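You operate a simulated robot arm through the tools that you are given. There is no shell and no other tool. Be economical: measure what you need, move in short steps, check, and stop when the job is done.

You are at the controls of a simulated two-armed robot. One attempt, no reset.

TASK
Draw 3 red tubes from the grey rack into its red tray.
Fine: push the tray in under the red rack drawer and leave it there; the pin goes back down.

It is judged by the outcome, as a careful person would: the job done as asked, and still so three seconds after it is handed in. It fails if anything else is knocked over, pushed out of place, dropped, spilled or broken.

THE ROBOT
Two 7-joint arms with three-finger grippers on one trunk, on a base that drives. Base frame: it is fixed to the floor where the robot stands at the start and does not move with it; the origin is under the middle of the robot, x ahead of it, y to its left, z up. Readings come in cm, degrees, newtons and seconds.
The left shoulder is at the start at [7, 14.6, 118.5], the right one opposite. With the tool pointing down near the work surface each hand reaches from about 26 to 68 cm from the robot's upright axis, wherever it stands, measured 20 degrees to its own side. Places, roughly: blue rack drawer [90, -30, 90]; blue tube (4x4x17 cm) [90, -30, 100]; left black pin [80, 0, 100]; red rack drawer [90, 0, 90]; red tube (4x4x17 cm) [90, 0, 100]; right black pin [80, -20, 100]. Payload 2.2 kg a hand.
The tool frame of a hand sits at the grasp point between the pads (the TCP): z along the fingers, y along the line on which they close. The tips reach 2.8 cm beyond it. Largest opening 10.2 cm; the body of the gripper starts 7.1 cm behind the TCP.
Orientation is that of the tool frame in the base frame, as a unit quaternion [x, y, z, w]. With the fingers straight down and closing along the base's y, the tool's x points along the base's -x, its y along +y and its z along -z.

THE INTERFACE
- The arms move only by the tool play_rows. It takes "left_deltas", "right_deltas" or both (then of equal length, played together; a hand with none holds still); each is a list of rows, each an object (a shift or turn left out is 0, a gripper value left out holds the last) with "travel": the shift along the base's x, y, z in cm, a list of three; "angular": the turn, a rotation vector about the base's x, y, z in degrees, a list of three. In form: [{"travel": [dx, dy, dz], "angular": [rx, ry, rz]}, ...]. A call has 1 to 10 rows; each row shifts and turns the commanded pose from where the row before left it. "left_jaw" and "right_jaw" are, for a hand that has rows, the closure, from 0 (fully open) to 1 (shut), set as the call begins (left out, the last holds). Each row takes 0.2 s and may step no farther than 5 cm and 8.6 degrees from the row before; otherwise, or with a gripper value out of range, the whole call is refused. Where a pose cannot be reached the arm comes as near as it can. A force on the tool above 90 N (or 10 N above the force at the start of the call, whichever is more), or a blocked arm, ends the call early, and 0.2 s more pass. The fingers move at their own pace and stop on an object; they squeeze with about 43 N. The grip force told is the motor's: it shows also when the fingers shut on nothing. Time passes only in rows, and 0.2 s behind the last, so rows that do not move let the fingers close. The reply holds the time, the measured pose of the TCP, the force on the tool along the base axes, the opening and the grip force, in the units named above and with some noise, with the torque about the TCP (base axes, N m) and any sound that the robot's microphone picked up.
- Cameras (640 x 400 px; columns grow to the right, rows downward): "scene" is now at [14.28, -2.04, 141.81]; the picture's right is [-0.14, -0.99, 0.00], its down [-0.52, 0.07, -0.85] and it looks along [0.84, -0.12, -0.53] (base axes); focal length 214 px, centre (320, 200). "left" rides on the left gripper at [7.2, 3.8, -8.6] in its tool frame; the picture's right is [-0.47, 0.89, 0.00], its down [-0.60, -0.32, -0.73] and it looks along [-0.65, -0.34, 0.68] (tool axes); focal length 256 px, centre (320, 200). "right" rides on the right gripper at [6.9, 4.4, -8.6] in its tool frame; the picture's right is [-0.53, 0.85, 0.00], its down [-0.58, -0.36, -0.73] and it looks along [-0.62, -0.39, 0.68] (tool axes); focal length 256 px, centre (320, 200). There is no depth. A picture from a camera that has moved, and an enlarged one, comes with that camera's place and axes in the base frame and with its lens. The place of the scene camera against the robot may be out by one fixed shift of up to 1.2 cm in any direction.
- capture(camera): a new picture of that camera. No time passes.
- slide_trunk(by): slides the trunk up (or, below 0, down) by that many cm; the arms and the scene camera ride with it, the base frame stays. It gives what a move gives, with no picture.
- base_move(legs): drives the robot by 1 to 6 legs, each [ahead, left, turn to the left] in cm, cm and degrees, along the robot's own axes; the way and the turn of a leg run together, so that a leg with both is an arc; at most 150 cm and 180 degrees a leg. The arms and the cameras ride along, it lands a little off, and it stops where it bumps. It gives what a move gives.
- turn_head(pan, tilt): turns the head with the scene camera to pan (to the left, within 86 degrees either way) and tilt (down, from -29 to 69), counted from straight ahead of the robot. It gives what a move gives.
- inspect(camera, box): a new picture of the part [left, top, right, bottom] of that camera's present view, enlarged. No time passes.
- close_job(): hands the job in; it is judged then, once.

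Work in short steps. Places have to be worked out from the pictures, the camera data and where the tool is seen: move nearer, look again, correct. Check each grasp and each placing, and mend what went wrong. You have 120 turns and 108 pictures in all, those below and enlarged ones among them. Open the grippers and draw the arms clear of the work before you hand the job in, unless the task says otherwise; then end with one line.

The tools are called by a JSON object that holds its "method" and its "body". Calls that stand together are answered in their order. play_rows: Moves the arms, as the interface text tells. Its arguments: {"type":"object","properties":{"left_deltas":{"type":"array","items":{"type":"object","properties":{"travel":{"type":"array","items":{"type":"number"}},"angular":{"type":"array","items":{"type":"number"}}}}},"left_jaw":{"type":"number"},"right_deltas":{"type":"array","items":{"type":"object","properties":{"travel":{"type":"array","items":{"type":"number"}},"angular":{"type":"array","items":{"type":"number"}}}}},"right_jaw":{"type":"number"}},"required":[]} The other tools are called the same way: slide_trunk (by) slides the trunk up or down; base_move (legs) drives the base; turn_head (pan, tilt) turns the head that bears the scene camera; capture (camera) takes a picture; inspect (camera, box) takes an enlarged picture of a part of a camera's view; close_job () hands the job in.

At the start:

```text
time_s: 0.0
left_tcp_pos: [49.47, 10.05, 133.62]
left_orientation: [-0.001, 1.0, -0.001, 0.002]
left_contact_force: [-0.4, -0.4, 0.5]
left_wrist_torque: [-0.01, 0.02, 0.0]
left_finger_gap: 10.17
left_finger_force: 0.0
right_tcp_pos: [46.84, -35.28, 132.08]
right_orientation: [0.0, 1.0, 0.0, 0.001]
right_contact_force: [-0.2, 0.8, 0.5]
right_wrist_torque: [-0.02, -0.02, 0.0]
right_finger_gap: 10.19
right_finger_force: 0.1
trunk travel left (down, up): [-72.2, 21.7]
robot x, y, heading: [-0.05, -0.24, -0.0]
head pan, tilt: [-7.8, 31.8]
```

scene: 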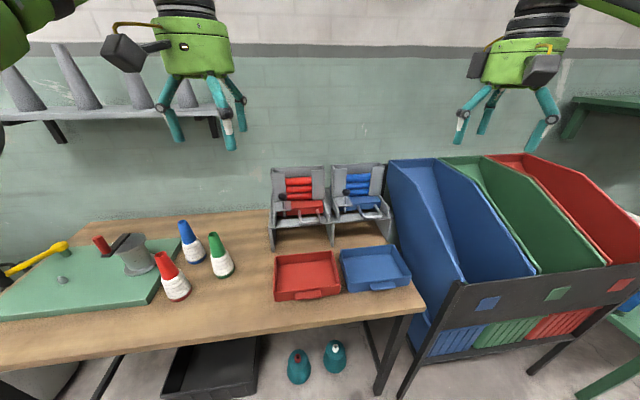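
right: 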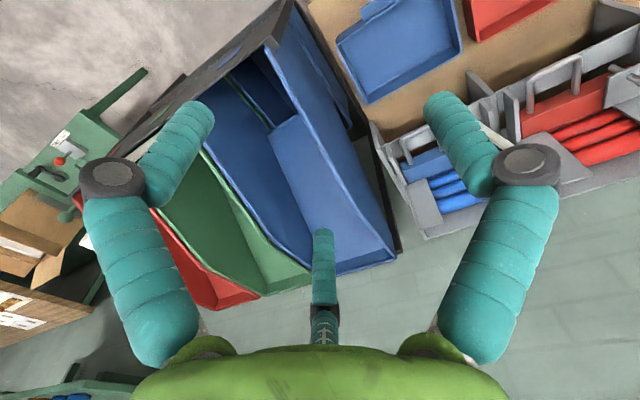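
left: 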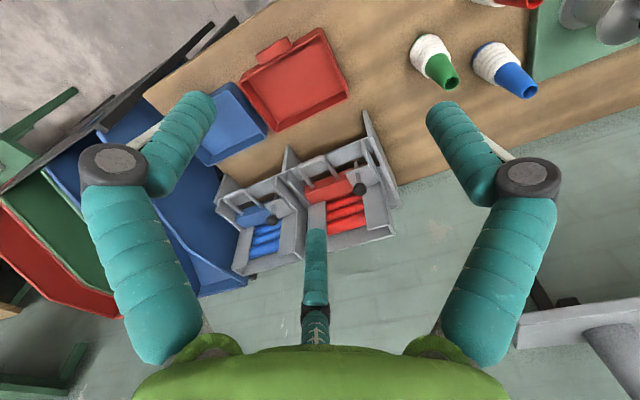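

The rack with red and blue bays stands at the back of the table, trays in front. I'll enlarge the rack and the trays.

{"method": "inspect", "body": {"camera": "scene", "box": [250, 150, 410, 250]}}

{"method": "inspect", "body": {"camera": "scene", "box": [250, 220, 430, 332]}}

{"method": "inspect", "body": {"camera": "left", "box": [200, 120, 420, 280]}}

```text
4.00 times, centred on (330, 200) of scene
camera zoom: at [14.28, -2.04, 141.81], right [-0.14, -0.99, 0.0], down [-0.52, 0.07, -0.85], along [0.84, -0.12, -0.53], focal length 858 px, centre (280, 200)
```

zoom: 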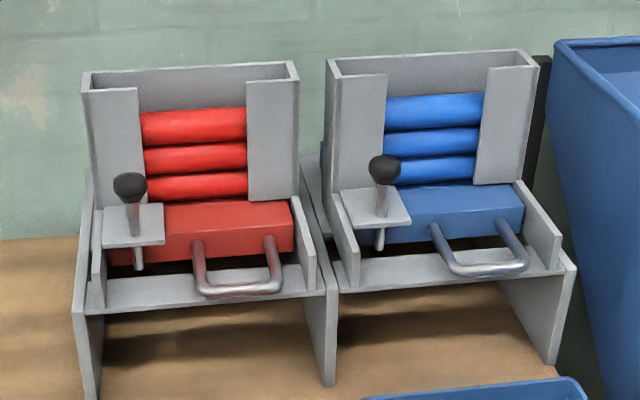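

```text
3.56 times, centred on (340, 276) of scene
camera zoom: at [14.28, -2.04, 141.81], right [-0.14, -0.99, 0.0], down [-0.52, 0.07, -0.85], along [0.84, -0.12, -0.53], focal length 763 px, centre (249, -70)
```

zoom: 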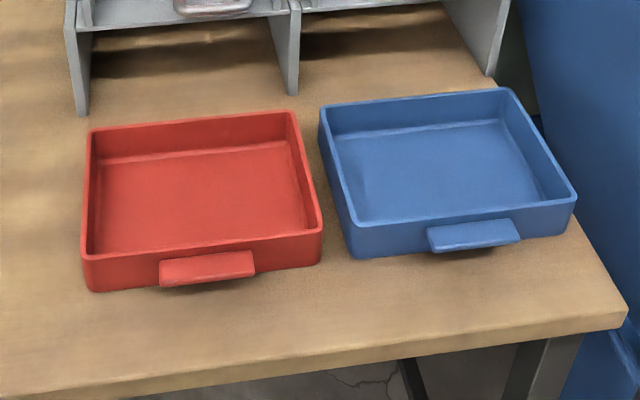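

```text
2.50 times, centred on (310, 200) of left
camera zoom: at [42.15, 13.76, 142.08], right [0.46, 0.89, 0.0], down [0.6, -0.32, 0.73], along [0.65, -0.34, -0.68], focal length 640 px, centre (345, 200)
```

zoom: 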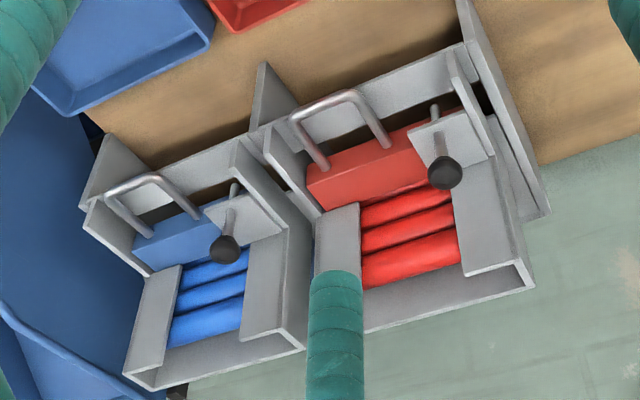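

The pin knob triangulates to about (81, 3, 102) and the handle bar to about (75, -6, 94). I'll drive 20 cm nearer, which stays short of the table edge at x≈50, and close the right hand to see how its fingers move.

{"method": "base_move", "body": {"legs": [[20, -2, 0]]}}

{"method": "play_rows", "body": {"right_deltas": [{}, {}, {}], "right_jaw": 1}}

{"method": "turn_head", "body": {"pan": 0, "tilt": 45}}

{"method": "capture", "body": {"camera": "scene"}}

{"method": "capture", "body": {"camera": "right"}}

{"method": "capture", "body": {"camera": "left"}}

```text
time_s: 1.6
left_tcp_pos: [68.96, 7.91, 133.65]
left_orientation: [0.0, 1.0, 0.0, 0.004]
left_contact_force: [-0.5, 0.0, -0.3]
left_wrist_torque: [0.01, -0.02, 0.04]
left_finger_gap: 10.21
left_finger_force: 0.1
right_tcp_pos: [66.35, -37.28, 132.21]
right_orientation: [-0.001, 1.0, 0.0, 0.002]
right_contact_force: [-0.7, -0.2, 0.7]
right_wrist_torque: [0.01, -0.04, 0.01]
right_finger_gap: 10.22
right_finger_force: 0.2
trunk travel left (down, up): [-72.2, 21.7]
robot x, y, heading: [20.1, -1.76, -0.1]
head pan, tilt: [-7.8, 31.8]
```

```text
time_s: 2.4
left_tcp_pos: [69.43, 7.95, 133.41]
left_orientation: [-0.001, 1.0, 0.0, 0.002]
left_contact_force: [0.5, 0.0, -0.2]
left_wrist_torque: [0.0, 0.02, 0.0]
left_finger_gap: 10.21
left_finger_force: 0.1
right_tcp_pos: [66.56, -37.33, 131.94]
right_orientation: [0.001, 1.0, 0.0, 0.001]
right_contact_force: [1.0, 1.1, 0.7]
right_wrist_torque: [0.01, 0.06, 0.02]
right_finger_gap: 0.22
right_finger_force: 31.2
trunk travel left (down, up): [-72.2, 21.7]
robot x, y, heading: [19.92, -1.89, 0.2]
head pan, tilt: [-7.8, 31.8]
```

```text
time_s: 3.1
left_tcp_pos: [69.34, 7.87, 133.49]
left_orientation: [0.0, 1.0, 0.0, 0.003]
left_contact_force: [-0.3, 0.1, 1.0]
left_wrist_torque: [0.0, 0.01, -0.01]
left_finger_gap: 10.19
left_finger_force: 0.1
right_tcp_pos: [66.63, -37.3, 132.07]
right_orientation: [-0.001, 1.0, 0.0, 0.001]
right_contact_force: [-0.2, -0.1, -0.3]
right_wrist_torque: [-0.01, -0.02, -0.02]
right_finger_gap: 0.2
right_finger_force: 31.2
trunk travel left (down, up): [-72.2, 21.7]
robot x, y, heading: [19.78, -2.16, 0.2]
head pan, tilt: [0.0, 45.0]
```

```text
101 pictures are left
camera scene: at [33.34, -2.81, 139.84], right [0.0, -1.0, 0.0], down [-0.71, 0.0, -0.71], along [0.71, 0.0, -0.71], focal length 214 px, centre (320, 200)
```

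scene: 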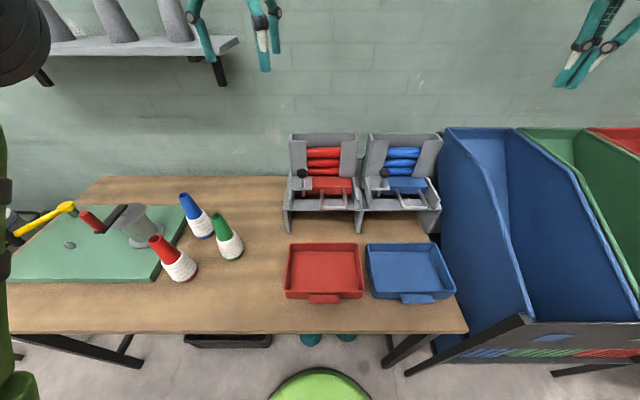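

```text
100 pictures are left
camera right: at [59.65, -33.0, 140.73], right [0.53, 0.85, 0.0], down [0.57, -0.37, 0.73], along [0.62, -0.39, -0.68], focal length 256 px, centre (320, 200)
```

right: 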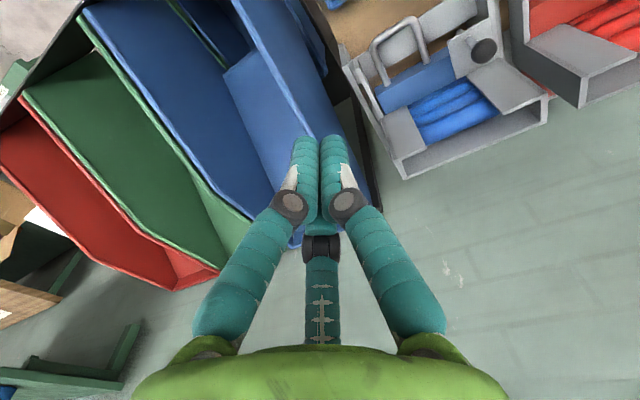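

```text
99 pictures are left
camera left: at [61.94, 11.76, 142.11], right [0.46, 0.89, 0.0], down [0.6, -0.32, 0.73], along [0.65, -0.34, -0.68], focal length 256 px, centre (320, 200)
```

left: 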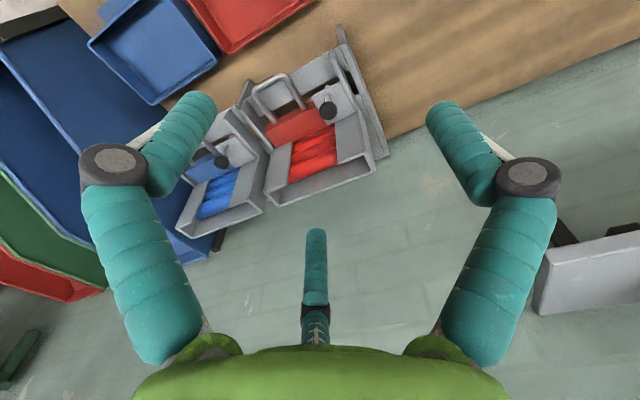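

The fingers converge on the TCP from three sides. I'll zoom on the rack and trays to fix their positions.

{"method": "inspect", "body": {"camera": "scene", "box": [272, 120, 400, 200]}}

{"method": "inspect", "body": {"camera": "scene", "box": [260, 180, 460, 305]}}

{"method": "inspect", "body": {"camera": "left", "box": [150, 0, 406, 160]}}

```text
5.00 times, centred on (336, 160) of scene
camera zoom: at [33.34, -2.81, 139.84], right [0.0, -1.0, 0.0], down [-0.71, 0.0, -0.71], along [0.71, 0.0, -0.71], focal length 1072 px, centre (240, 400)
```

zoom: 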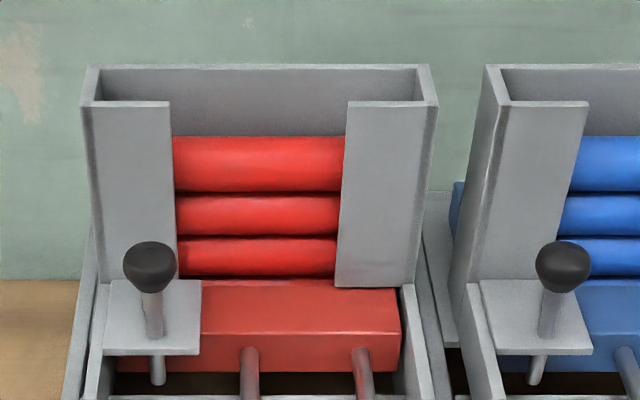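

```text
3.20 times, centred on (360, 242) of scene
camera zoom: at [33.34, -2.81, 139.84], right [0.0, -1.0, 0.0], down [-0.71, 0.0, -0.71], along [0.71, 0.0, -0.71], focal length 686 px, centre (192, 64)
```

zoom: 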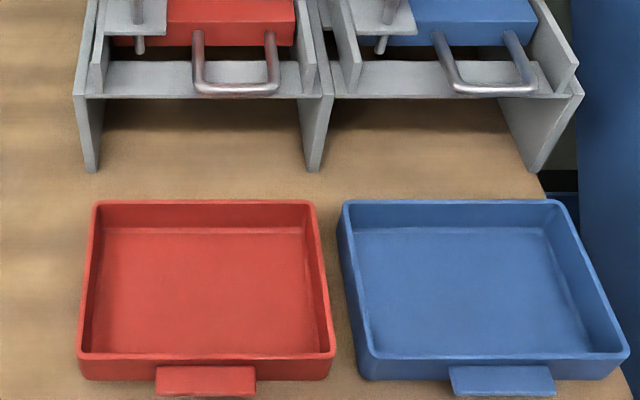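

```text
2.50 times, centred on (278, 80) of left
camera zoom: at [61.94, 11.76, 142.11], right [0.46, 0.89, 0.0], down [0.6, -0.32, 0.73], along [0.65, -0.34, -0.68], focal length 640 px, centre (425, 500)
```

zoom: 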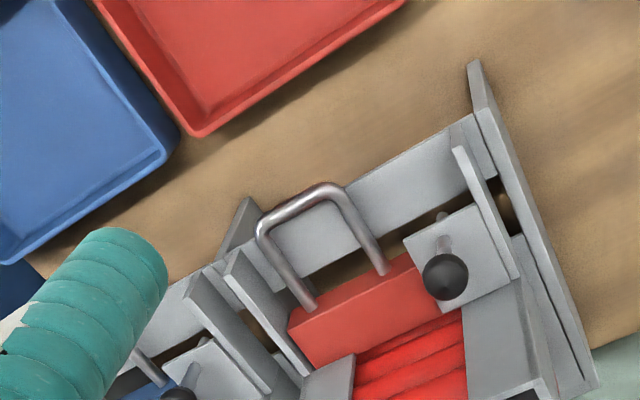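

Table is at z≈81, tray rim z≈86, tray front wall x≈55, tray and bay both centred at y≈-2.9. I'll push the tray with both hands side by side, tilted forward so they stay clear of the handle. I'll back the base 12 cm to get the right reach.

{"method": "base_move", "body": {"legs": [[-12, 0, 0]]}}

{"method": "play_rows", "body": {"left_deltas": [{"travel": [-2, -0.7, 0], "angular": [0, -7, 0]}, {"travel": [-2, -0.7, 0], "angular": [0, -7, 0]}, {"travel": [-2, -0.7, -2], "angular": [0, -7, 0]}, {"travel": [-2, -0.7, -4], "angular": [0, -7, 0]}, {"travel": [-1, -0.7, -4], "angular": [0, -7, 0]}, {"travel": [0, -0.7, -4], "angular": [0, -5, 0]}], "right_deltas": [{"travel": [-1, 4.5, 0], "angular": [0, -7, 0]}, {"travel": [-1, 4.5, 0], "angular": [0, -7, 0]}, {"travel": [-1, 4.5, -1], "angular": [0, -7, 0]}, {"travel": [-1, 4, -2.5], "angular": [0, -7, 0]}, {"travel": [-1, 4, -2.5], "angular": [0, -7, 0]}, {"travel": [-1, 4, -2.5], "angular": [0, -5, 0]}], "left_jaw": 1, "right_jaw": 1}}

```text
time_s: 4.4
left_tcp_pos: [57.65, 7.83, 133.31]
left_orientation: [-0.001, 1.0, 0.0, 0.001]
left_contact_force: [0.5, -0.2, -0.2]
left_wrist_torque: [0.01, 0.02, 0.0]
left_finger_gap: 10.21
left_finger_force: 0.0
right_tcp_pos: [54.97, -37.43, 131.86]
right_orientation: [0.0, 1.0, -0.001, 0.0]
right_contact_force: [0.9, 0.1, 0.6]
right_wrist_torque: [0.01, 0.03, 0.01]
right_finger_gap: 0.24
right_finger_force: 32.0
trunk travel left (down, up): [-72.2, 21.7]
robot x, y, heading: [8.13, -1.92, -0.1]
head pan, tilt: [0.0, 45.0]
```

```text
time_s: 5.8
left_tcp_pos: [48.78, 3.73, 119.52]
left_orientation: [-0.001, 0.939, -0.001, 0.343]
left_contact_force: [1.2, -0.3, -0.2]
left_wrist_torque: [0.01, 0.03, 0.02]
left_finger_gap: 0.21
left_finger_force: 31.4
right_tcp_pos: [48.96, -11.76, 123.35]
right_orientation: [0.0, 0.94, 0.0, 0.342]
right_contact_force: [0.8, -0.1, 0.6]
right_wrist_torque: [-0.03, 0.06, 0.0]
right_finger_gap: 0.2
right_finger_force: 31.6
trunk travel left (down, up): [-72.2, 21.7]
robot x, y, heading: [7.82, -2.16, -0.1]
head pan, tilt: [0.0, 45.0]
```

Both hands are tilted 40°. I'll descend to z≈92 and look.

{"method": "play_rows", "body": {"left_deltas": [{"travel": [0, 0, -4]}, {"travel": [0, 0, -4]}, {"travel": [0, 0, -4]}, {"travel": [0, 0, -4]}, {"travel": [0, 0, -4]}, {"travel": [0, 0, -4]}, {"travel": [0, 0, -3.5]}], "right_deltas": [{"travel": [0, 0.3, -4.5]}, {"travel": [0, 0.3, -4.5]}, {"travel": [0, 0.3, -4.5]}, {"travel": [0, 0.3, -4.5]}, {"travel": [0, 0.3, -4.5]}, {"travel": [0, 0.3, -4.5]}, {"travel": [0, 0.3, -4.3]}]}}

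{"method": "turn_head", "body": {"pan": 0, "tilt": 45}}

{"method": "inspect", "body": {"camera": "scene", "box": [220, 150, 460, 300]}}

{"method": "capture", "body": {"camera": "left"}}

```text
time_s: 7.4
left_tcp_pos: [48.46, 3.56, 91.97]
left_orientation: [0.0, 0.939, 0.0, 0.345]
left_contact_force: [-0.4, 0.2, -1.0]
left_wrist_torque: [0.04, -0.02, -0.02]
left_finger_gap: 0.21
left_finger_force: 31.0
right_tcp_pos: [49.95, -15.18, 95.16]
right_orientation: [0.001, 0.94, 0.001, 0.342]
right_contact_force: [0.2, -0.6, 0.4]
right_wrist_torque: [0.0, 0.0, 0.01]
right_finger_gap: 0.18
right_finger_force: 31.3
right hand out of reach, approached as far as the arm can: row 5, 6, 7
trunk travel left (down, up): [-72.2, 21.7]
robot x, y, heading: [7.97, -2.19, 0.3]
head pan, tilt: [0.0, 45.0]
```

```text
time_s: 8.0
left_tcp_pos: [48.39, 3.76, 92.02]
left_orientation: [0.0, 0.939, 0.0, 0.344]
left_contact_force: [0.3, 0.2, -0.8]
left_wrist_torque: [-0.05, 0.01, 0.01]
left_finger_gap: 0.21
left_finger_force: 31.1
right_tcp_pos: [49.99, -15.24, 95.38]
right_orientation: [0.001, 0.939, 0.0, 0.343]
right_contact_force: [-0.4, -0.1, -1.2]
right_wrist_torque: [-0.02, -0.01, 0.01]
right_finger_gap: 0.22
right_finger_force: 31.1
trunk travel left (down, up): [-72.2, 21.7]
robot x, y, heading: [7.63, -1.66, -0.3]
head pan, tilt: [0.0, 45.0]
```

```text
2.67 times, centred on (340, 225) of scene
camera zoom: at [21.45, -2.82, 139.83], right [0.0, -1.0, 0.0], down [-0.71, 0.0, -0.71], along [0.71, 0.0, -0.71], focal length 572 px, centre (267, 133)
```

zoom: 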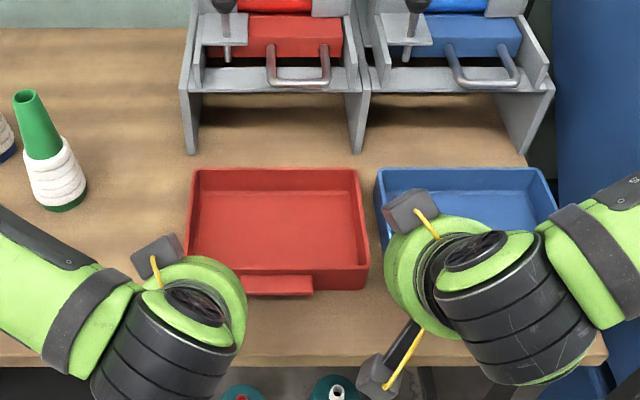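

```text
94 pictures are left
camera left: at [37.22, 7.52, 93.96], right [0.35, 0.89, 0.3], down [-0.01, -0.32, 0.95], along [0.93, -0.34, -0.1], focal length 256 px, centre (320, 200)
```

left: 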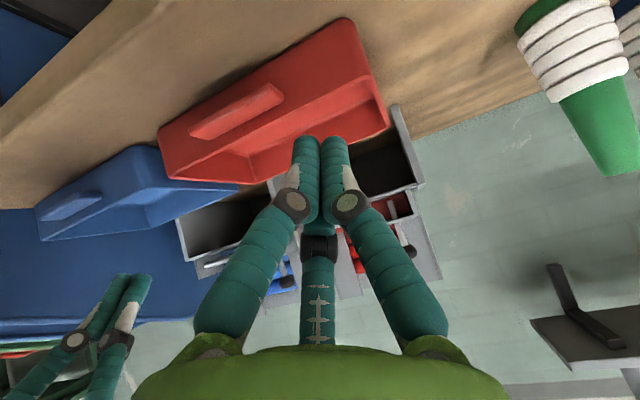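

The left hand is fine, but the right ran out of reach, probably folded too close. I'll raise it a bit, back the base 9 cm and bring both hands forward again.

{"method": "play_rows", "body": {"left_deltas": [{}, {}], "right_deltas": [{"travel": [0, 0, 2]}, {"travel": [0, 0, 2]}]}}

{"method": "base_move", "body": {"legs": [[-9, 0, 0]]}}

{"method": "play_rows", "body": {"left_deltas": [{"travel": [3, 0, 0]}, {"travel": [3, 0, 0]}, {"travel": [3, 0, 0]}], "right_deltas": [{"travel": [3, 2, 0]}, {"travel": [3, 2, 0]}, {"travel": [3, 1.5, 0]}]}}

```text
time_s: 8.6
left_tcp_pos: [48.31, 3.68, 92.03]
left_orientation: [0.001, 0.939, -0.001, 0.345]
left_contact_force: [0.9, 0.0, 1.1]
left_wrist_torque: [0.0, 0.0, 0.02]
left_finger_gap: 0.2
left_finger_force: 31.7
right_tcp_pos: [50.52, -15.03, 99.26]
right_orientation: [0.001, 0.94, -0.001, 0.342]
right_contact_force: [-0.2, -1.0, -0.1]
right_wrist_torque: [0.05, 0.0, -0.03]
right_finger_gap: 0.19
right_finger_force: 30.8
right hand out of reach, approached as far as the arm can: row 2
trunk travel left (down, up): [-72.2, 21.7]
robot x, y, heading: [7.97, -2.03, 0.1]
head pan, tilt: [0.0, 45.0]
```

```text
time_s: 9.7
left_tcp_pos: [39.46, 3.75, 91.99]
left_orientation: [0.001, 0.939, -0.001, 0.345]
left_contact_force: [0.2, 0.3, 0.1]
left_wrist_torque: [0.01, -0.01, 0.0]
left_finger_gap: 0.19
left_finger_force: 31.7
right_tcp_pos: [41.53, -14.84, 99.23]
right_orientation: [0.001, 0.94, -0.001, 0.342]
right_contact_force: [0.2, 0.2, 0.1]
right_wrist_torque: [0.0, -0.02, 0.04]
right_finger_gap: 0.2
right_finger_force: 31.6
trunk travel left (down, up): [-72.2, 21.7]
robot x, y, heading: [-0.86, -1.94, 0.0]
head pan, tilt: [0.0, 45.0]
```

```text
time_s: 10.5
left_tcp_pos: [48.41, 3.72, 92.02]
left_orientation: [0.0, 0.939, 0.0, 0.344]
left_contact_force: [0.2, 0.0, 0.2]
left_wrist_torque: [-0.01, -0.01, 0.01]
left_finger_gap: 0.23
left_finger_force: 31.2
right_tcp_pos: [50.01, -12.54, 100.67]
right_orientation: [0.0, 0.94, 0.001, 0.341]
right_contact_force: [0.0, 0.8, 1.2]
right_wrist_torque: [0.03, -0.01, -0.03]
right_finger_gap: 0.21
right_finger_force: 31.5
right hand out of reach, approached as far as the arm can: row 2, 3
trunk travel left (down, up): [-72.2, 21.7]
robot x, y, heading: [-1.15, -2.1, -0.1]
head pan, tilt: [0.0, 45.0]
```

The right arm seems to be in a poor posture. I'll take it up, centre it over y≈-9.5, and try the descent again.

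{"method": "play_rows", "body": {"right_deltas": [{"travel": [0, 0, 5]}, {"travel": [0, 0, 5]}, {"travel": [0, 0, 5]}, {"travel": [0, 0, 5]}, {"travel": [-0.5, 1, 0]}, {"travel": [-0.5, 1, 0]}, {"travel": [-0.5, 1, 0]}]}}

{"method": "play_rows", "body": {"right_deltas": [{"travel": [0, 0, -4]}, {"travel": [0, 0, -4]}, {"travel": [0, 0, -4]}, {"travel": [0, 0, -4]}, {"travel": [0, 0, -4]}, {"travel": [0, 0, -4]}, {"travel": [0, 0, -4]}]}}

```text
time_s: 12.1
left_tcp_pos: [48.33, 3.71, 92.02]
left_orientation: [0.0, 0.938, 0.0, 0.345]
left_contact_force: [0.5, 0.5, -0.2]
left_wrist_torque: [0.01, 0.02, 0.01]
left_finger_gap: 0.2
left_finger_force: 31.9
right_tcp_pos: [48.91, -10.69, 120.5]
right_orientation: [0.002, 0.939, 0.0, 0.343]
right_contact_force: [-0.2, -0.6, -0.6]
right_wrist_torque: [0.02, -0.03, 0.04]
right_finger_gap: 0.21
right_finger_force: 31.5
right hand out of reach, approached as far as the arm can: row 7
trunk travel left (down, up): [-72.2, 21.7]
robot x, y, heading: [-1.13, -2.25, -0.3]
head pan, tilt: [0.0, 45.0]
```

```text
time_s: 13.7
left_tcp_pos: [48.39, 3.61, 92.03]
left_orientation: [0.0, 0.939, -0.001, 0.345]
left_contact_force: [-0.2, 0.8, -0.1]
left_wrist_torque: [0.02, -0.01, 0.01]
left_finger_gap: 0.19
left_finger_force: 31.4
right_tcp_pos: [48.22, -15.31, 95.0]
right_orientation: [0.0, 0.94, 0.001, 0.341]
right_contact_force: [0.3, -0.2, -0.1]
right_wrist_torque: [0.02, -0.05, 0.0]
right_finger_gap: 0.19
right_finger_force: 31.7
right hand out of reach, approached as far as the arm can: row 4, 5, 6, 7
trunk travel left (down, up): [-72.2, 21.7]
robot x, y, heading: [-0.56, -1.91, -0.3]
head pan, tilt: [0.0, 45.0]
```

The right hand is being kept away from the left one, as the arms hold a gap of about 17 cm. I'll use the left hand alone, centred on the tab, and move the right hand up and away.

{"method": "play_rows", "body": {"right_deltas": [{"travel": [-1, -3, 4]}, {"travel": [-1, -3, 4]}, {"travel": [-1, -3, 4]}, {"travel": [-1, -3, 4]}, {"travel": [0, -3, 4]}], "left_deltas": [{"travel": [0, -1.3, -1]}, {"travel": [0, -1.3, -1]}, {"travel": [0, -1.3, -1.3]}, {"travel": [0, -1.3, -1.3]}, {"travel": [0, -1.3, -1.3]}]}}

{"method": "inspect", "body": {"camera": "scene", "box": [220, 130, 460, 280]}}

{"method": "capture", "body": {"camera": "left"}}

```text
refused: row 1 steps farther than a row can; nothing moved
```

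```text
2.67 times, centred on (340, 205) of scene
camera zoom: at [12.47, -2.87, 139.83], right [0.0, -1.0, 0.0], down [-0.71, 0.0, -0.71], along [0.71, 0.0, -0.71], focal length 572 px, centre (267, 187)
```

zoom: 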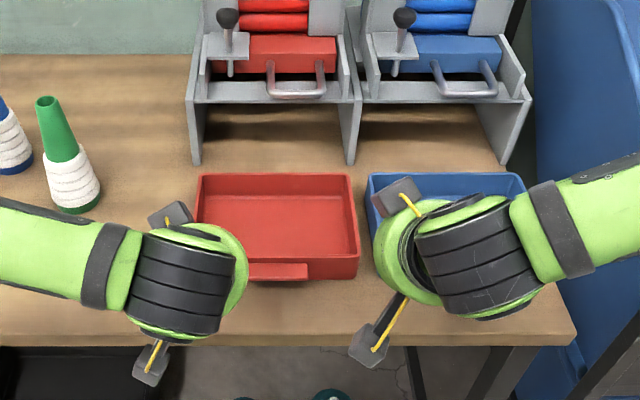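

```text
92 pictures are left
camera left: at [37.27, 7.57, 93.93], right [0.35, 0.89, 0.3], down [-0.01, -0.32, 0.95], along [0.94, -0.34, -0.1], focal length 256 px, centre (320, 200)
```

left: 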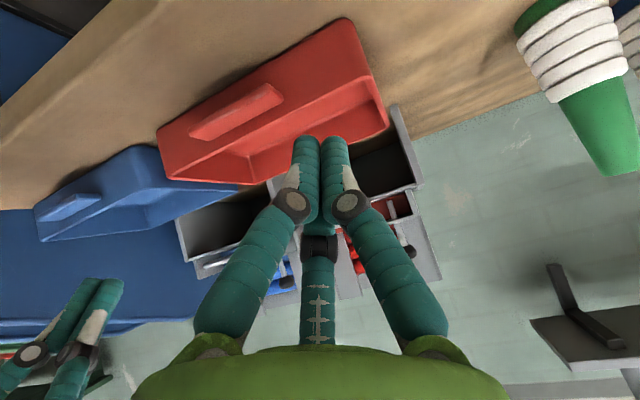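

{"method": "play_rows", "body": {"right_deltas": [{"travel": [0, -3, 3.5]}, {"travel": [-1, -3, 3.5]}, {"travel": [-1, -3, 3.5]}, {"travel": [-1, -3, 3.5]}, {"travel": [0, -3, 3.5]}], "left_deltas": [{"travel": [0, -1.3, -1]}, {"travel": [0, -1.3, -1]}, {"travel": [0, -1.3, -1.3]}, {"travel": [0, -1.3, -1.3]}, {"travel": [0, -1.3, -1.3]}]}}

{"method": "inspect", "body": {"camera": "scene", "box": [220, 130, 460, 280]}}

{"method": "capture", "body": {"camera": "left"}}

```text
time_s: 14.9
left_tcp_pos: [48.34, -3.0, 86.2]
left_orientation: [-0.001, 0.939, 0.001, 0.344]
left_contact_force: [-0.2, -0.8, 0.5]
left_wrist_torque: [0.0, -0.02, -0.04]
left_finger_gap: 0.21
left_finger_force: 31.2
right_tcp_pos: [45.1, -30.29, 112.68]
right_orientation: [0.001, 0.94, 0.002, 0.342]
right_contact_force: [-0.1, -0.6, 0.1]
right_wrist_torque: [0.0, 0.0, 0.03]
right_finger_gap: 0.21
right_finger_force: 31.2
trunk travel left (down, up): [-72.2, 21.7]
robot x, y, heading: [-1.41, -2.02, -0.1]
head pan, tilt: [0.0, 45.0]
```

```text
2.67 times, centred on (340, 205) of scene
camera zoom: at [12.35, -2.98, 139.84], right [0.0, -1.0, 0.0], down [-0.71, 0.0, -0.71], along [0.71, 0.0, -0.71], focal length 572 px, centre (267, 187)
```

zoom: 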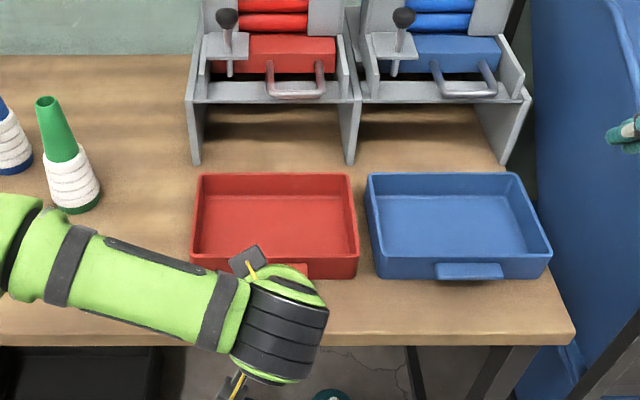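

```text
90 pictures are left
camera left: at [37.15, 0.91, 88.09], right [0.35, 0.89, 0.3], down [-0.01, -0.32, 0.95], along [0.94, -0.34, -0.1], focal length 256 px, centre (320, 200)
```

left: 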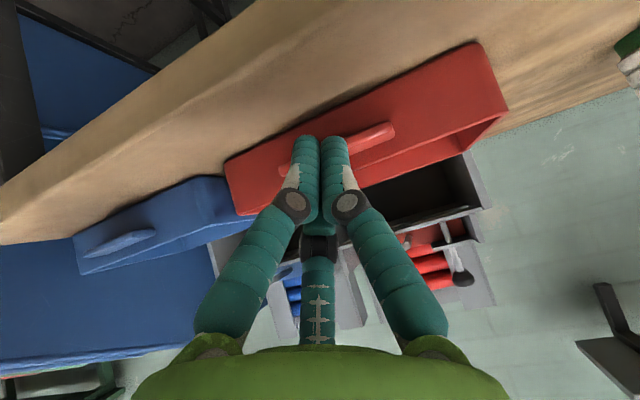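

The tab centre computes to y≈-2.6 and the tray is aligned with the bay. I'll shift +0.35 in y and push straight ahead about 13 cm, then check.

{"method": "play_rows", "body": {"left_deltas": [{"travel": [0, 0.35, 0]}, {"travel": [1.5, 0, 0]}, {"travel": [1.5, 0, 0]}, {"travel": [1.5, 0, 0]}, {"travel": [1.5, 0, 0]}, {"travel": [1.5, 0, 0]}, {"travel": [1.5, 0, 0]}, {"travel": [1.5, 0, 0]}, {"travel": [1.5, 0, 0]}, {"travel": [1.5, 0, 0]}]}}

{"method": "inspect", "body": {"camera": "scene", "box": [260, 120, 420, 220]}}

{"method": "capture", "body": {"camera": "left"}}

```text
time_s: 17.1
left_tcp_pos: [61.82, -2.39, 86.22]
left_orientation: [0.0, 0.939, -0.001, 0.345]
left_contact_force: [-1.8, 0.2, 2.8]
left_wrist_torque: [0.03, -0.01, 0.02]
left_finger_gap: 0.6
left_finger_force: 31.7
right_tcp_pos: [45.22, -30.27, 112.63]
right_orientation: [0.0, 0.939, 0.0, 0.343]
right_contact_force: [-0.9, 0.3, -0.1]
right_wrist_torque: [-0.01, 0.0, -0.02]
right_finger_gap: 0.2
right_finger_force: 31.3
trunk travel left (down, up): [-72.2, 21.7]
robot x, y, heading: [-1.19, -2.04, -0.1]
head pan, tilt: [0.0, 45.0]
```

```text
4.00 times, centred on (340, 170) of scene
camera zoom: at [12.37, -2.81, 139.84], right [0.0, -1.0, 0.0], down [-0.71, 0.0, -0.71], along [0.71, 0.0, -0.71], focal length 858 px, centre (240, 320)
```

zoom: 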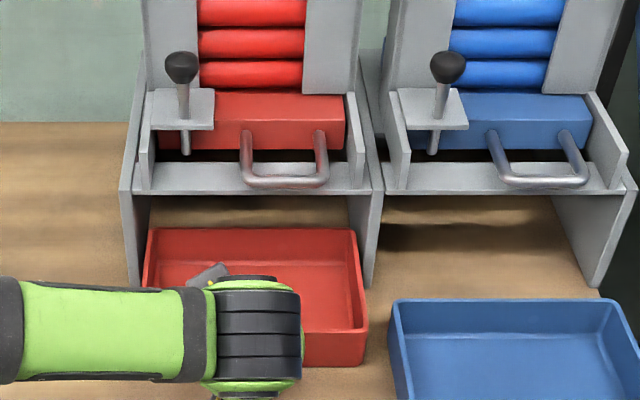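

```text
88 pictures are left
camera left: at [50.67, 1.4, 88.07], right [0.35, 0.89, 0.3], down [-0.01, -0.32, 0.95], along [0.94, -0.34, -0.1], focal length 256 px, centre (320, 200)
```

left: 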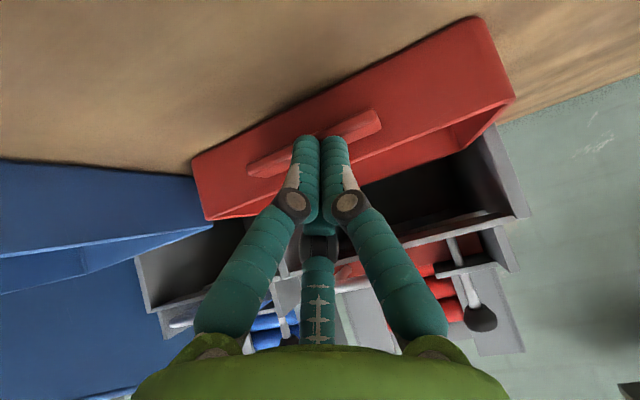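

It moved straight with no resistance. I'll look closer at the clearance to the two legs before going on.

{"method": "inspect", "body": {"camera": "scene", "box": [284, 160, 364, 210]}}

{"method": "inspect", "body": {"camera": "left", "box": [440, 0, 600, 240]}}

```text
8.00 times, centred on (324, 185) of scene
camera zoom: at [12.37, -2.81, 139.84], right [0.0, -1.0, 0.0], down [-0.71, 0.0, -0.71], along [0.71, 0.0, -0.71], focal length 1716 px, centre (288, 320)
```

zoom: 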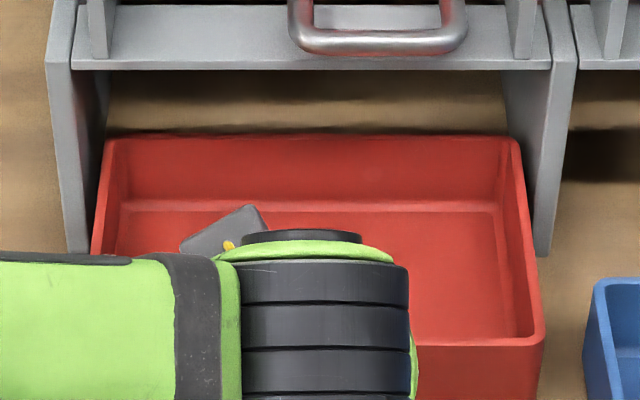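

```text
1.67 times, centred on (520, 120) of left
camera zoom: at [50.67, 1.4, 88.07], right [0.35, 0.89, 0.3], down [-0.01, -0.32, 0.95], along [0.94, -0.34, -0.1], focal length 427 px, centre (-13, 333)
```

zoom: 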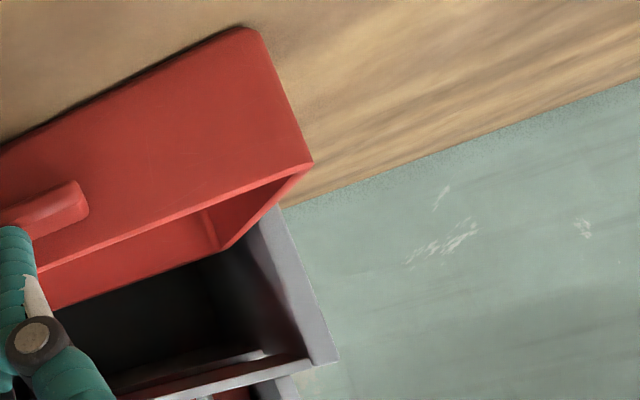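

The tray is entering the bay with about 0.8 cm clearance each side. I'll push another 9 cm.

{"method": "play_rows", "body": {"left_deltas": [{"travel": [1.5, 0, 0]}, {"travel": [1.5, 0, 0]}, {"travel": [1.5, 0, 0]}, {"travel": [1.5, 0, 0]}, {"travel": [1.5, 0, 0]}, {"travel": [1.5, 0, 0]}]}}

{"method": "inspect", "body": {"camera": "scene", "box": [264, 110, 392, 190]}}

{"method": "capture", "body": {"camera": "left"}}

```text
time_s: 18.5
left_tcp_pos: [70.93, -2.5, 86.14]
left_orientation: [0.001, 0.939, 0.0, 0.344]
left_contact_force: [-1.0, -0.9, 1.5]
left_wrist_torque: [-0.01, -0.03, 0.0]
left_finger_gap: 0.61
left_finger_force: 31.4
right_tcp_pos: [45.17, -30.28, 112.61]
right_orientation: [0.001, 0.94, 0.0, 0.342]
right_contact_force: [0.1, -0.8, 0.3]
right_wrist_torque: [0.01, -0.02, 0.01]
right_finger_gap: 0.22
right_finger_force: 31.1
trunk travel left (down, up): [-72.2, 21.7]
robot x, y, heading: [-1.04, -1.98, 0.1]
head pan, tilt: [0.0, 45.0]
```

```text
5.00 times, centred on (328, 150) of scene
camera zoom: at [12.38, -2.9, 139.84], right [0.0, -1.0, 0.0], down [-0.71, 0.0, -0.71], along [0.71, 0.0, -0.71], focal length 1072 px, centre (280, 450)
```

zoom: 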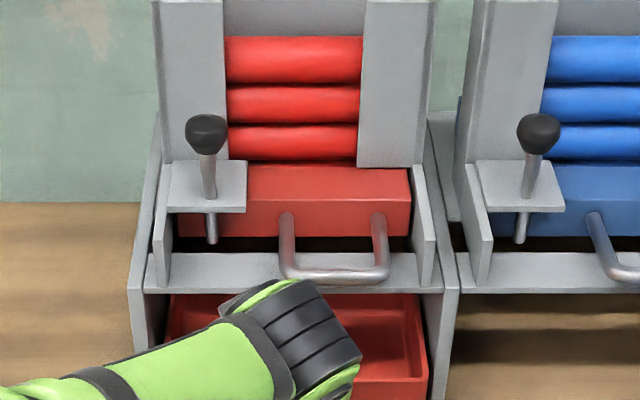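

```text
84 pictures are left
camera left: at [59.71, 1.35, 88.07], right [0.36, 0.88, 0.3], down [-0.01, -0.32, 0.95], along [0.93, -0.34, -0.1], focal length 256 px, centre (320, 200)
```

left: 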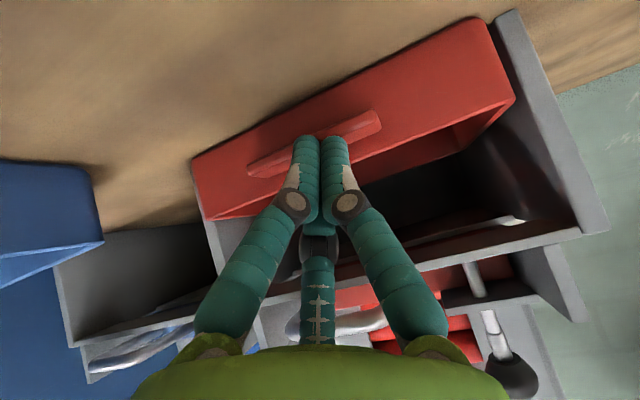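

Still straight. I'll push 2 cm more so the tray sits about flush with the legs, then back off and up to look.

{"method": "play_rows", "body": {"left_deltas": [{"travel": [1, 0, 0]}, {"travel": [1, 0, 0]}, {"travel": [-3, 0, 0]}, {"travel": [-4, 0, 0]}, {"travel": [-4, 0, 2]}, {"travel": [-3, 1, 4]}, {"travel": [0, 3, 4]}, {"travel": [0, 3, 4]}, {"travel": [0, 3, 4]}, {"travel": [0, 3, 4]}]}}

{"method": "inspect", "body": {"camera": "scene", "box": [264, 110, 392, 190]}}

{"method": "capture", "body": {"camera": "left"}}

```text
refused: row 6 steps farther than a row can; nothing moved
```

```text
5.00 times, centred on (328, 150) of scene
camera zoom: at [12.38, -2.9, 139.84], right [0.0, -1.0, 0.0], down [-0.71, 0.0, -0.71], along [0.71, 0.0, -0.71], focal length 1072 px, centre (280, 450)
```

zoom: 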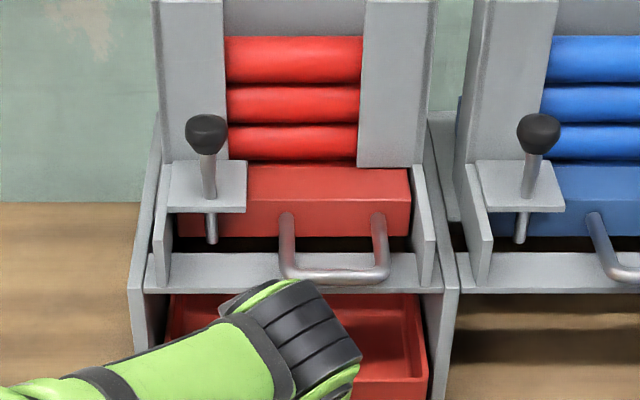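

```text
82 pictures are left
camera left: at [59.71, 1.35, 88.07], right [0.36, 0.88, 0.3], down [-0.01, -0.32, 0.95], along [0.93, -0.34, -0.1], focal length 256 px, centre (320, 200)
```

left: 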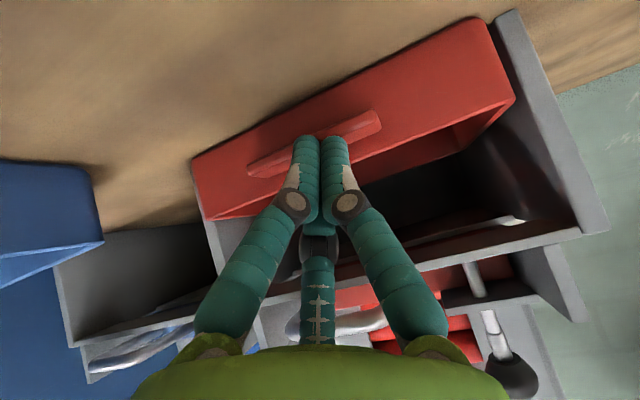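

A row was too long, so nothing moved. I'm repeating it with shorter steps.

{"method": "play_rows", "body": {"left_deltas": [{"travel": [1, 0, 0]}, {"travel": [1, 0, 0]}, {"travel": [-3, 0, 0]}, {"travel": [-4, 0, 0]}, {"travel": [-4, 0, 2]}, {"travel": [-2, 1, 3.5]}, {"travel": [0, 2.8, 4]}, {"travel": [0, 2.8, 4]}, {"travel": [0, 2.8, 4]}, {"travel": [0, 2.8, 4]}]}}

{"method": "inspect", "body": {"camera": "scene", "box": [264, 110, 392, 190]}}

{"method": "capture", "body": {"camera": "left"}}

```text
time_s: 20.7
left_tcp_pos: [57.86, 9.95, 107.68]
left_orientation: [0.0, 0.939, -0.001, 0.344]
left_contact_force: [-0.2, 0.3, -0.2]
left_wrist_torque: [0.0, -0.01, -0.06]
left_finger_gap: 0.2
left_finger_force: 31.1
left hand out of reach, approached as far as the arm can: row 1, 2
right_tcp_pos: [45.12, -30.08, 112.78]
right_orientation: [0.0, 0.939, 0.0, 0.344]
right_contact_force: [-0.2, -0.2, 0.4]
right_wrist_torque: [-0.03, 0.02, 0.0]
right_finger_gap: 0.2
right_finger_force: 31.0
trunk travel left (down, up): [-72.2, 21.7]
robot x, y, heading: [-0.84, -1.96, -0.2]
head pan, tilt: [0.0, 45.0]
```

```text
5.00 times, centred on (328, 150) of scene
camera zoom: at [12.33, -2.65, 139.84], right [0.0, -1.0, 0.0], down [-0.71, 0.0, -0.71], along [0.71, 0.0, -0.71], focal length 1072 px, centre (280, 450)
```

zoom: 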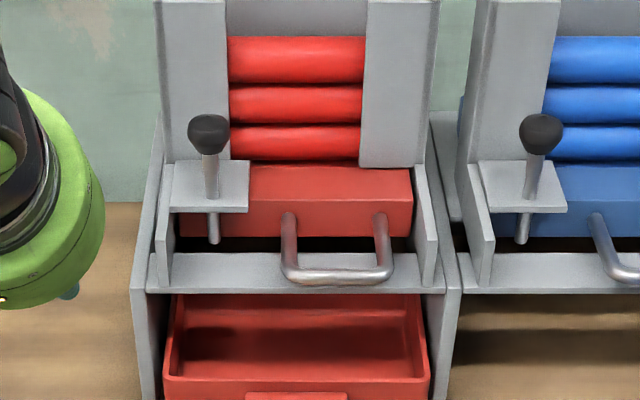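

```text
80 pictures are left
camera left: at [46.68, 13.81, 109.56], right [0.36, 0.89, 0.3], down [-0.01, -0.32, 0.95], along [0.93, -0.34, -0.1], focal length 256 px, centre (320, 200)
```

left: 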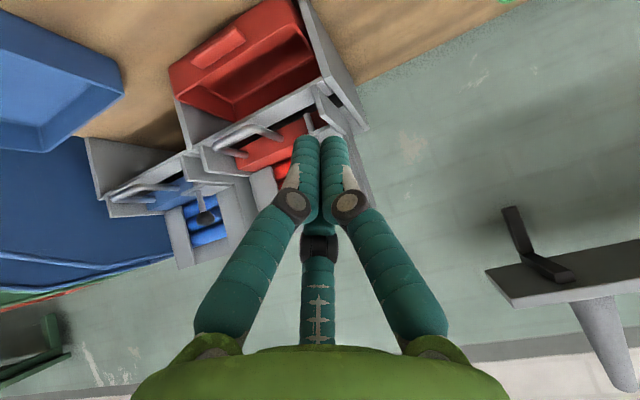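

The tray front is at x≈74; reach limited the push. I'll drive forward 12 cm and give it the last ~2.5 cm.

{"method": "base_move", "body": {"legs": [[12, 0, 0]]}}

{"method": "play_rows", "body": {"left_deltas": [{"travel": [-4, -2, -2]}, {"travel": [0, -2.6, -4]}, {"travel": [0, -2.6, -4]}, {"travel": [0, -2.6, -4]}, {"travel": [0, -2.6, -4]}, {"travel": [0, 0, -3.5]}]}}

```text
time_s: 21.9
left_tcp_pos: [69.48, 9.64, 107.73]
left_orientation: [0.0, 0.939, 0.0, 0.345]
left_contact_force: [0.0, 1.2, 0.8]
left_wrist_torque: [-0.02, -0.05, 0.01]
left_finger_gap: 0.21
left_finger_force: 31.5
right_tcp_pos: [56.74, -30.33, 112.7]
right_orientation: [0.0, 0.939, 0.0, 0.343]
right_contact_force: [-0.8, -0.2, -0.5]
right_wrist_torque: [0.02, -0.01, 0.0]
right_finger_gap: 0.2
right_finger_force: 31.6
trunk travel left (down, up): [-72.2, 21.7]
robot x, y, heading: [10.49, -1.86, 0.2]
head pan, tilt: [0.0, 45.0]
```

```text
time_s: 23.3
left_tcp_pos: [66.04, -2.53, 86.01]
left_orientation: [-0.001, 0.939, 0.0, 0.344]
left_contact_force: [0.5, -0.2, 0.3]
left_wrist_torque: [0.01, 0.03, 0.03]
left_finger_gap: 0.21
left_finger_force: 31.7
right_tcp_pos: [57.0, -30.16, 112.7]
right_orientation: [0.001, 0.94, -0.001, 0.342]
right_contact_force: [-0.3, 0.7, 0.8]
right_wrist_torque: [-0.02, 0.0, -0.01]
right_finger_gap: 0.2
right_finger_force: 31.5
trunk travel left (down, up): [-72.2, 21.7]
robot x, y, heading: [10.65, -2.35, 0.0]
head pan, tilt: [0.0, 45.0]
```

I'll push to TCP x≈73.6, then withdraw back and up.

{"method": "play_rows", "body": {"left_deltas": [{"travel": [2, 0, 0]}, {"travel": [2, 0, 0]}, {"travel": [1, 0, 0]}, {"travel": [1, 0, 0]}, {"travel": [1, 0, 0]}, {"travel": [0.6, 0, 0]}]}}

{"method": "play_rows", "body": {"left_deltas": [{"travel": [-4, 0, 0]}, {"travel": [-4, 0, 0]}, {"travel": [-2, 0, 4]}, {"travel": [0, 1, 4]}, {"travel": [0, 2, 4]}, {"travel": [0, 2.8, 4]}, {"travel": [0, 2.8, 4]}, {"travel": [0, 2.8, 4]}]}}

{"method": "inspect", "body": {"camera": "scene", "box": [256, 120, 416, 220]}}

```text
time_s: 24.7
left_tcp_pos: [73.26, -2.71, 86.16]
left_orientation: [0.0, 0.938, 0.0, 0.346]
left_contact_force: [-1.6, -0.2, 1.7]
left_wrist_torque: [-0.04, -0.04, 0.04]
left_finger_gap: 0.59
left_finger_force: 31.6
right_tcp_pos: [56.89, -30.27, 112.68]
right_orientation: [0.001, 0.939, -0.001, 0.343]
right_contact_force: [0.2, -0.2, 0.7]
right_wrist_torque: [0.02, -0.02, 0.01]
right_finger_gap: 0.19
right_finger_force: 30.9
trunk travel left (down, up): [-72.2, 21.7]
robot x, y, heading: [10.95, -1.68, 0.0]
head pan, tilt: [0.0, 45.0]
```

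```text
time_s: 26.5
left_tcp_pos: [63.06, 9.04, 110.04]
left_orientation: [0.0, 0.939, -0.001, 0.345]
left_contact_force: [-0.1, -0.8, 0.4]
left_wrist_torque: [-0.01, -0.01, -0.01]
left_finger_gap: 0.24
left_finger_force: 31.1
right_tcp_pos: [56.72, -30.17, 112.62]
right_orientation: [0.001, 0.94, -0.001, 0.342]
right_contact_force: [-0.9, -0.5, 0.2]
right_wrist_torque: [0.0, 0.01, -0.02]
right_finger_gap: 0.2
right_finger_force: 30.7
trunk travel left (down, up): [-72.2, 21.7]
robot x, y, heading: [10.38, -1.56, -0.2]
head pan, tilt: [0.0, 45.0]
```

```text
4.00 times, centred on (336, 170) of scene
camera zoom: at [24.11, -2.68, 139.84], right [0.0, -1.0, 0.0], down [-0.71, 0.0, -0.71], along [0.71, 0.0, -0.71], focal length 858 px, centre (256, 320)
```

zoom: 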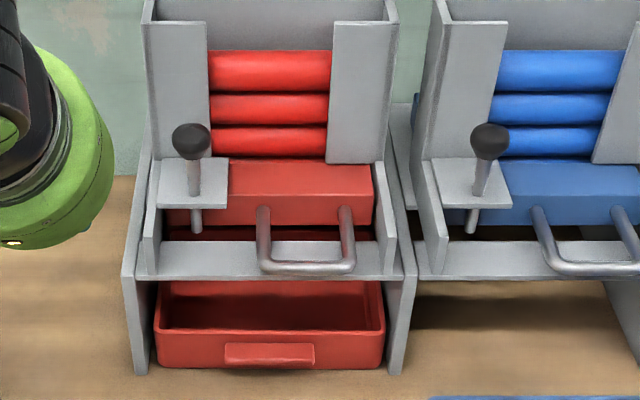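

The tray sits flush under the red bay. Next I'll drive forward 9 cm, turn the right hand so it can straddle the handle bar (about -90° about its own axis) and set the left for the knob (tilt 20°, yaw -30°).

{"method": "base_move", "body": {"legs": [[9.5, 0, 0]]}}

{"method": "play_rows", "body": {"right_deltas": [{"angular": [5.26, 0, -6.27]}, {"angular": [5.26, 0, -6.27]}, {"angular": [5.26, 0, -6.27]}, {"angular": [5.26, 0, -6.27]}, {"angular": [5.26, 0, -6.27]}, {"angular": [5.26, 0, -6.27]}, {"angular": [5.26, 0, -6.27]}, {"angular": [5.26, 0, -6.27]}, {"angular": [5.26, 0, -6.27]}, {"angular": [5.26, 0, -6.27]}], "left_deltas": [{"angular": [0, 6.7, 0], "travel": [0, 0, 2]}, {"angular": [0, 6.7, 0], "travel": [0, 0, 2]}, {"angular": [0, 6.6, 0], "travel": [0, 0, 2]}, {"angular": [2.57, 0, -7.05]}, {"angular": [2.57, 0, -7.05]}, {"angular": [2.57, 0, -7.05]}, {"angular": [2.57, 0, -7.05]}, {}, {}, {}], "right_jaw": 0.5, "left_jaw": 0.4}}

{"method": "capture", "body": {"camera": "left"}}

{"method": "capture", "body": {"camera": "scene"}}

```text
time_s: 27.7
left_tcp_pos: [72.57, 8.73, 110.01]
left_orientation: [0.0, 0.939, 0.001, 0.344]
left_contact_force: [-0.2, -0.1, -0.4]
left_wrist_torque: [-0.02, 0.0, 0.02]
left_finger_gap: 0.24
left_finger_force: 31.3
right_tcp_pos: [66.23, -30.1, 112.76]
right_orientation: [0.001, 0.94, -0.001, 0.342]
right_contact_force: [0.0, 0.6, -0.3]
right_wrist_torque: [-0.01, 0.03, 0.02]
right_finger_gap: 0.21
right_finger_force: 31.6
trunk travel left (down, up): [-72.2, 21.7]
robot x, y, heading: [20.39, -2.13, 0.0]
head pan, tilt: [0.0, 45.0]
```

```text
time_s: 29.9
left_tcp_pos: [72.73, 8.64, 116.09]
left_orientation: [0.256, 0.951, 0.044, 0.17]
left_contact_force: [0.9, 0.9, -1.1]
left_wrist_torque: [-0.02, 0.02, 0.02]
left_finger_gap: 6.14
left_finger_force: 0.0
right_tcp_pos: [66.35, -30.3, 112.65]
right_orientation: [0.617, 0.709, 0.224, 0.258]
right_contact_force: [0.4, -0.5, -0.1]
right_wrist_torque: [0.02, -0.01, -0.01]
right_finger_gap: 5.07
right_finger_force: 0.1
trunk travel left (down, up): [-72.2, 21.7]
robot x, y, heading: [20.5, -1.64, -0.1]
head pan, tilt: [0.0, 45.0]
```

```text
78 pictures are left
camera left: at [65.58, 15.76, 122.63], right [0.79, 0.53, 0.29], down [0.09, -0.57, 0.81], along [0.6, -0.62, -0.5], focal length 256 px, centre (320, 200)
```

left: 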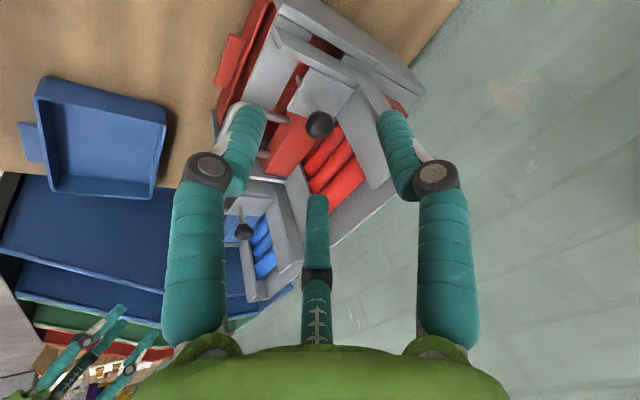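

```text
77 pictures are left
camera scene: at [33.66, -2.84, 139.83], right [0.0, -1.0, 0.0], down [-0.71, 0.0, -0.71], along [0.71, 0.0, -0.71], focal length 214 px, centre (320, 200)
```

scene: 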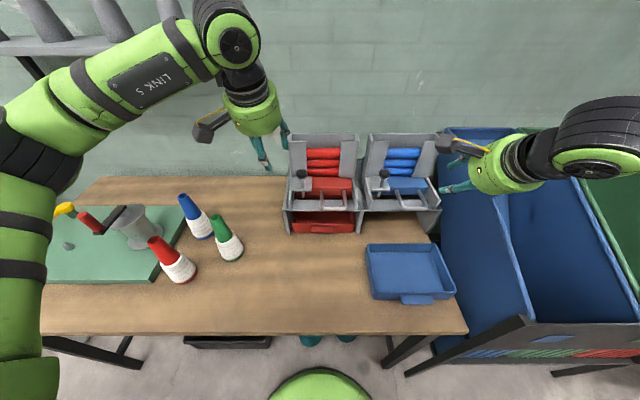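

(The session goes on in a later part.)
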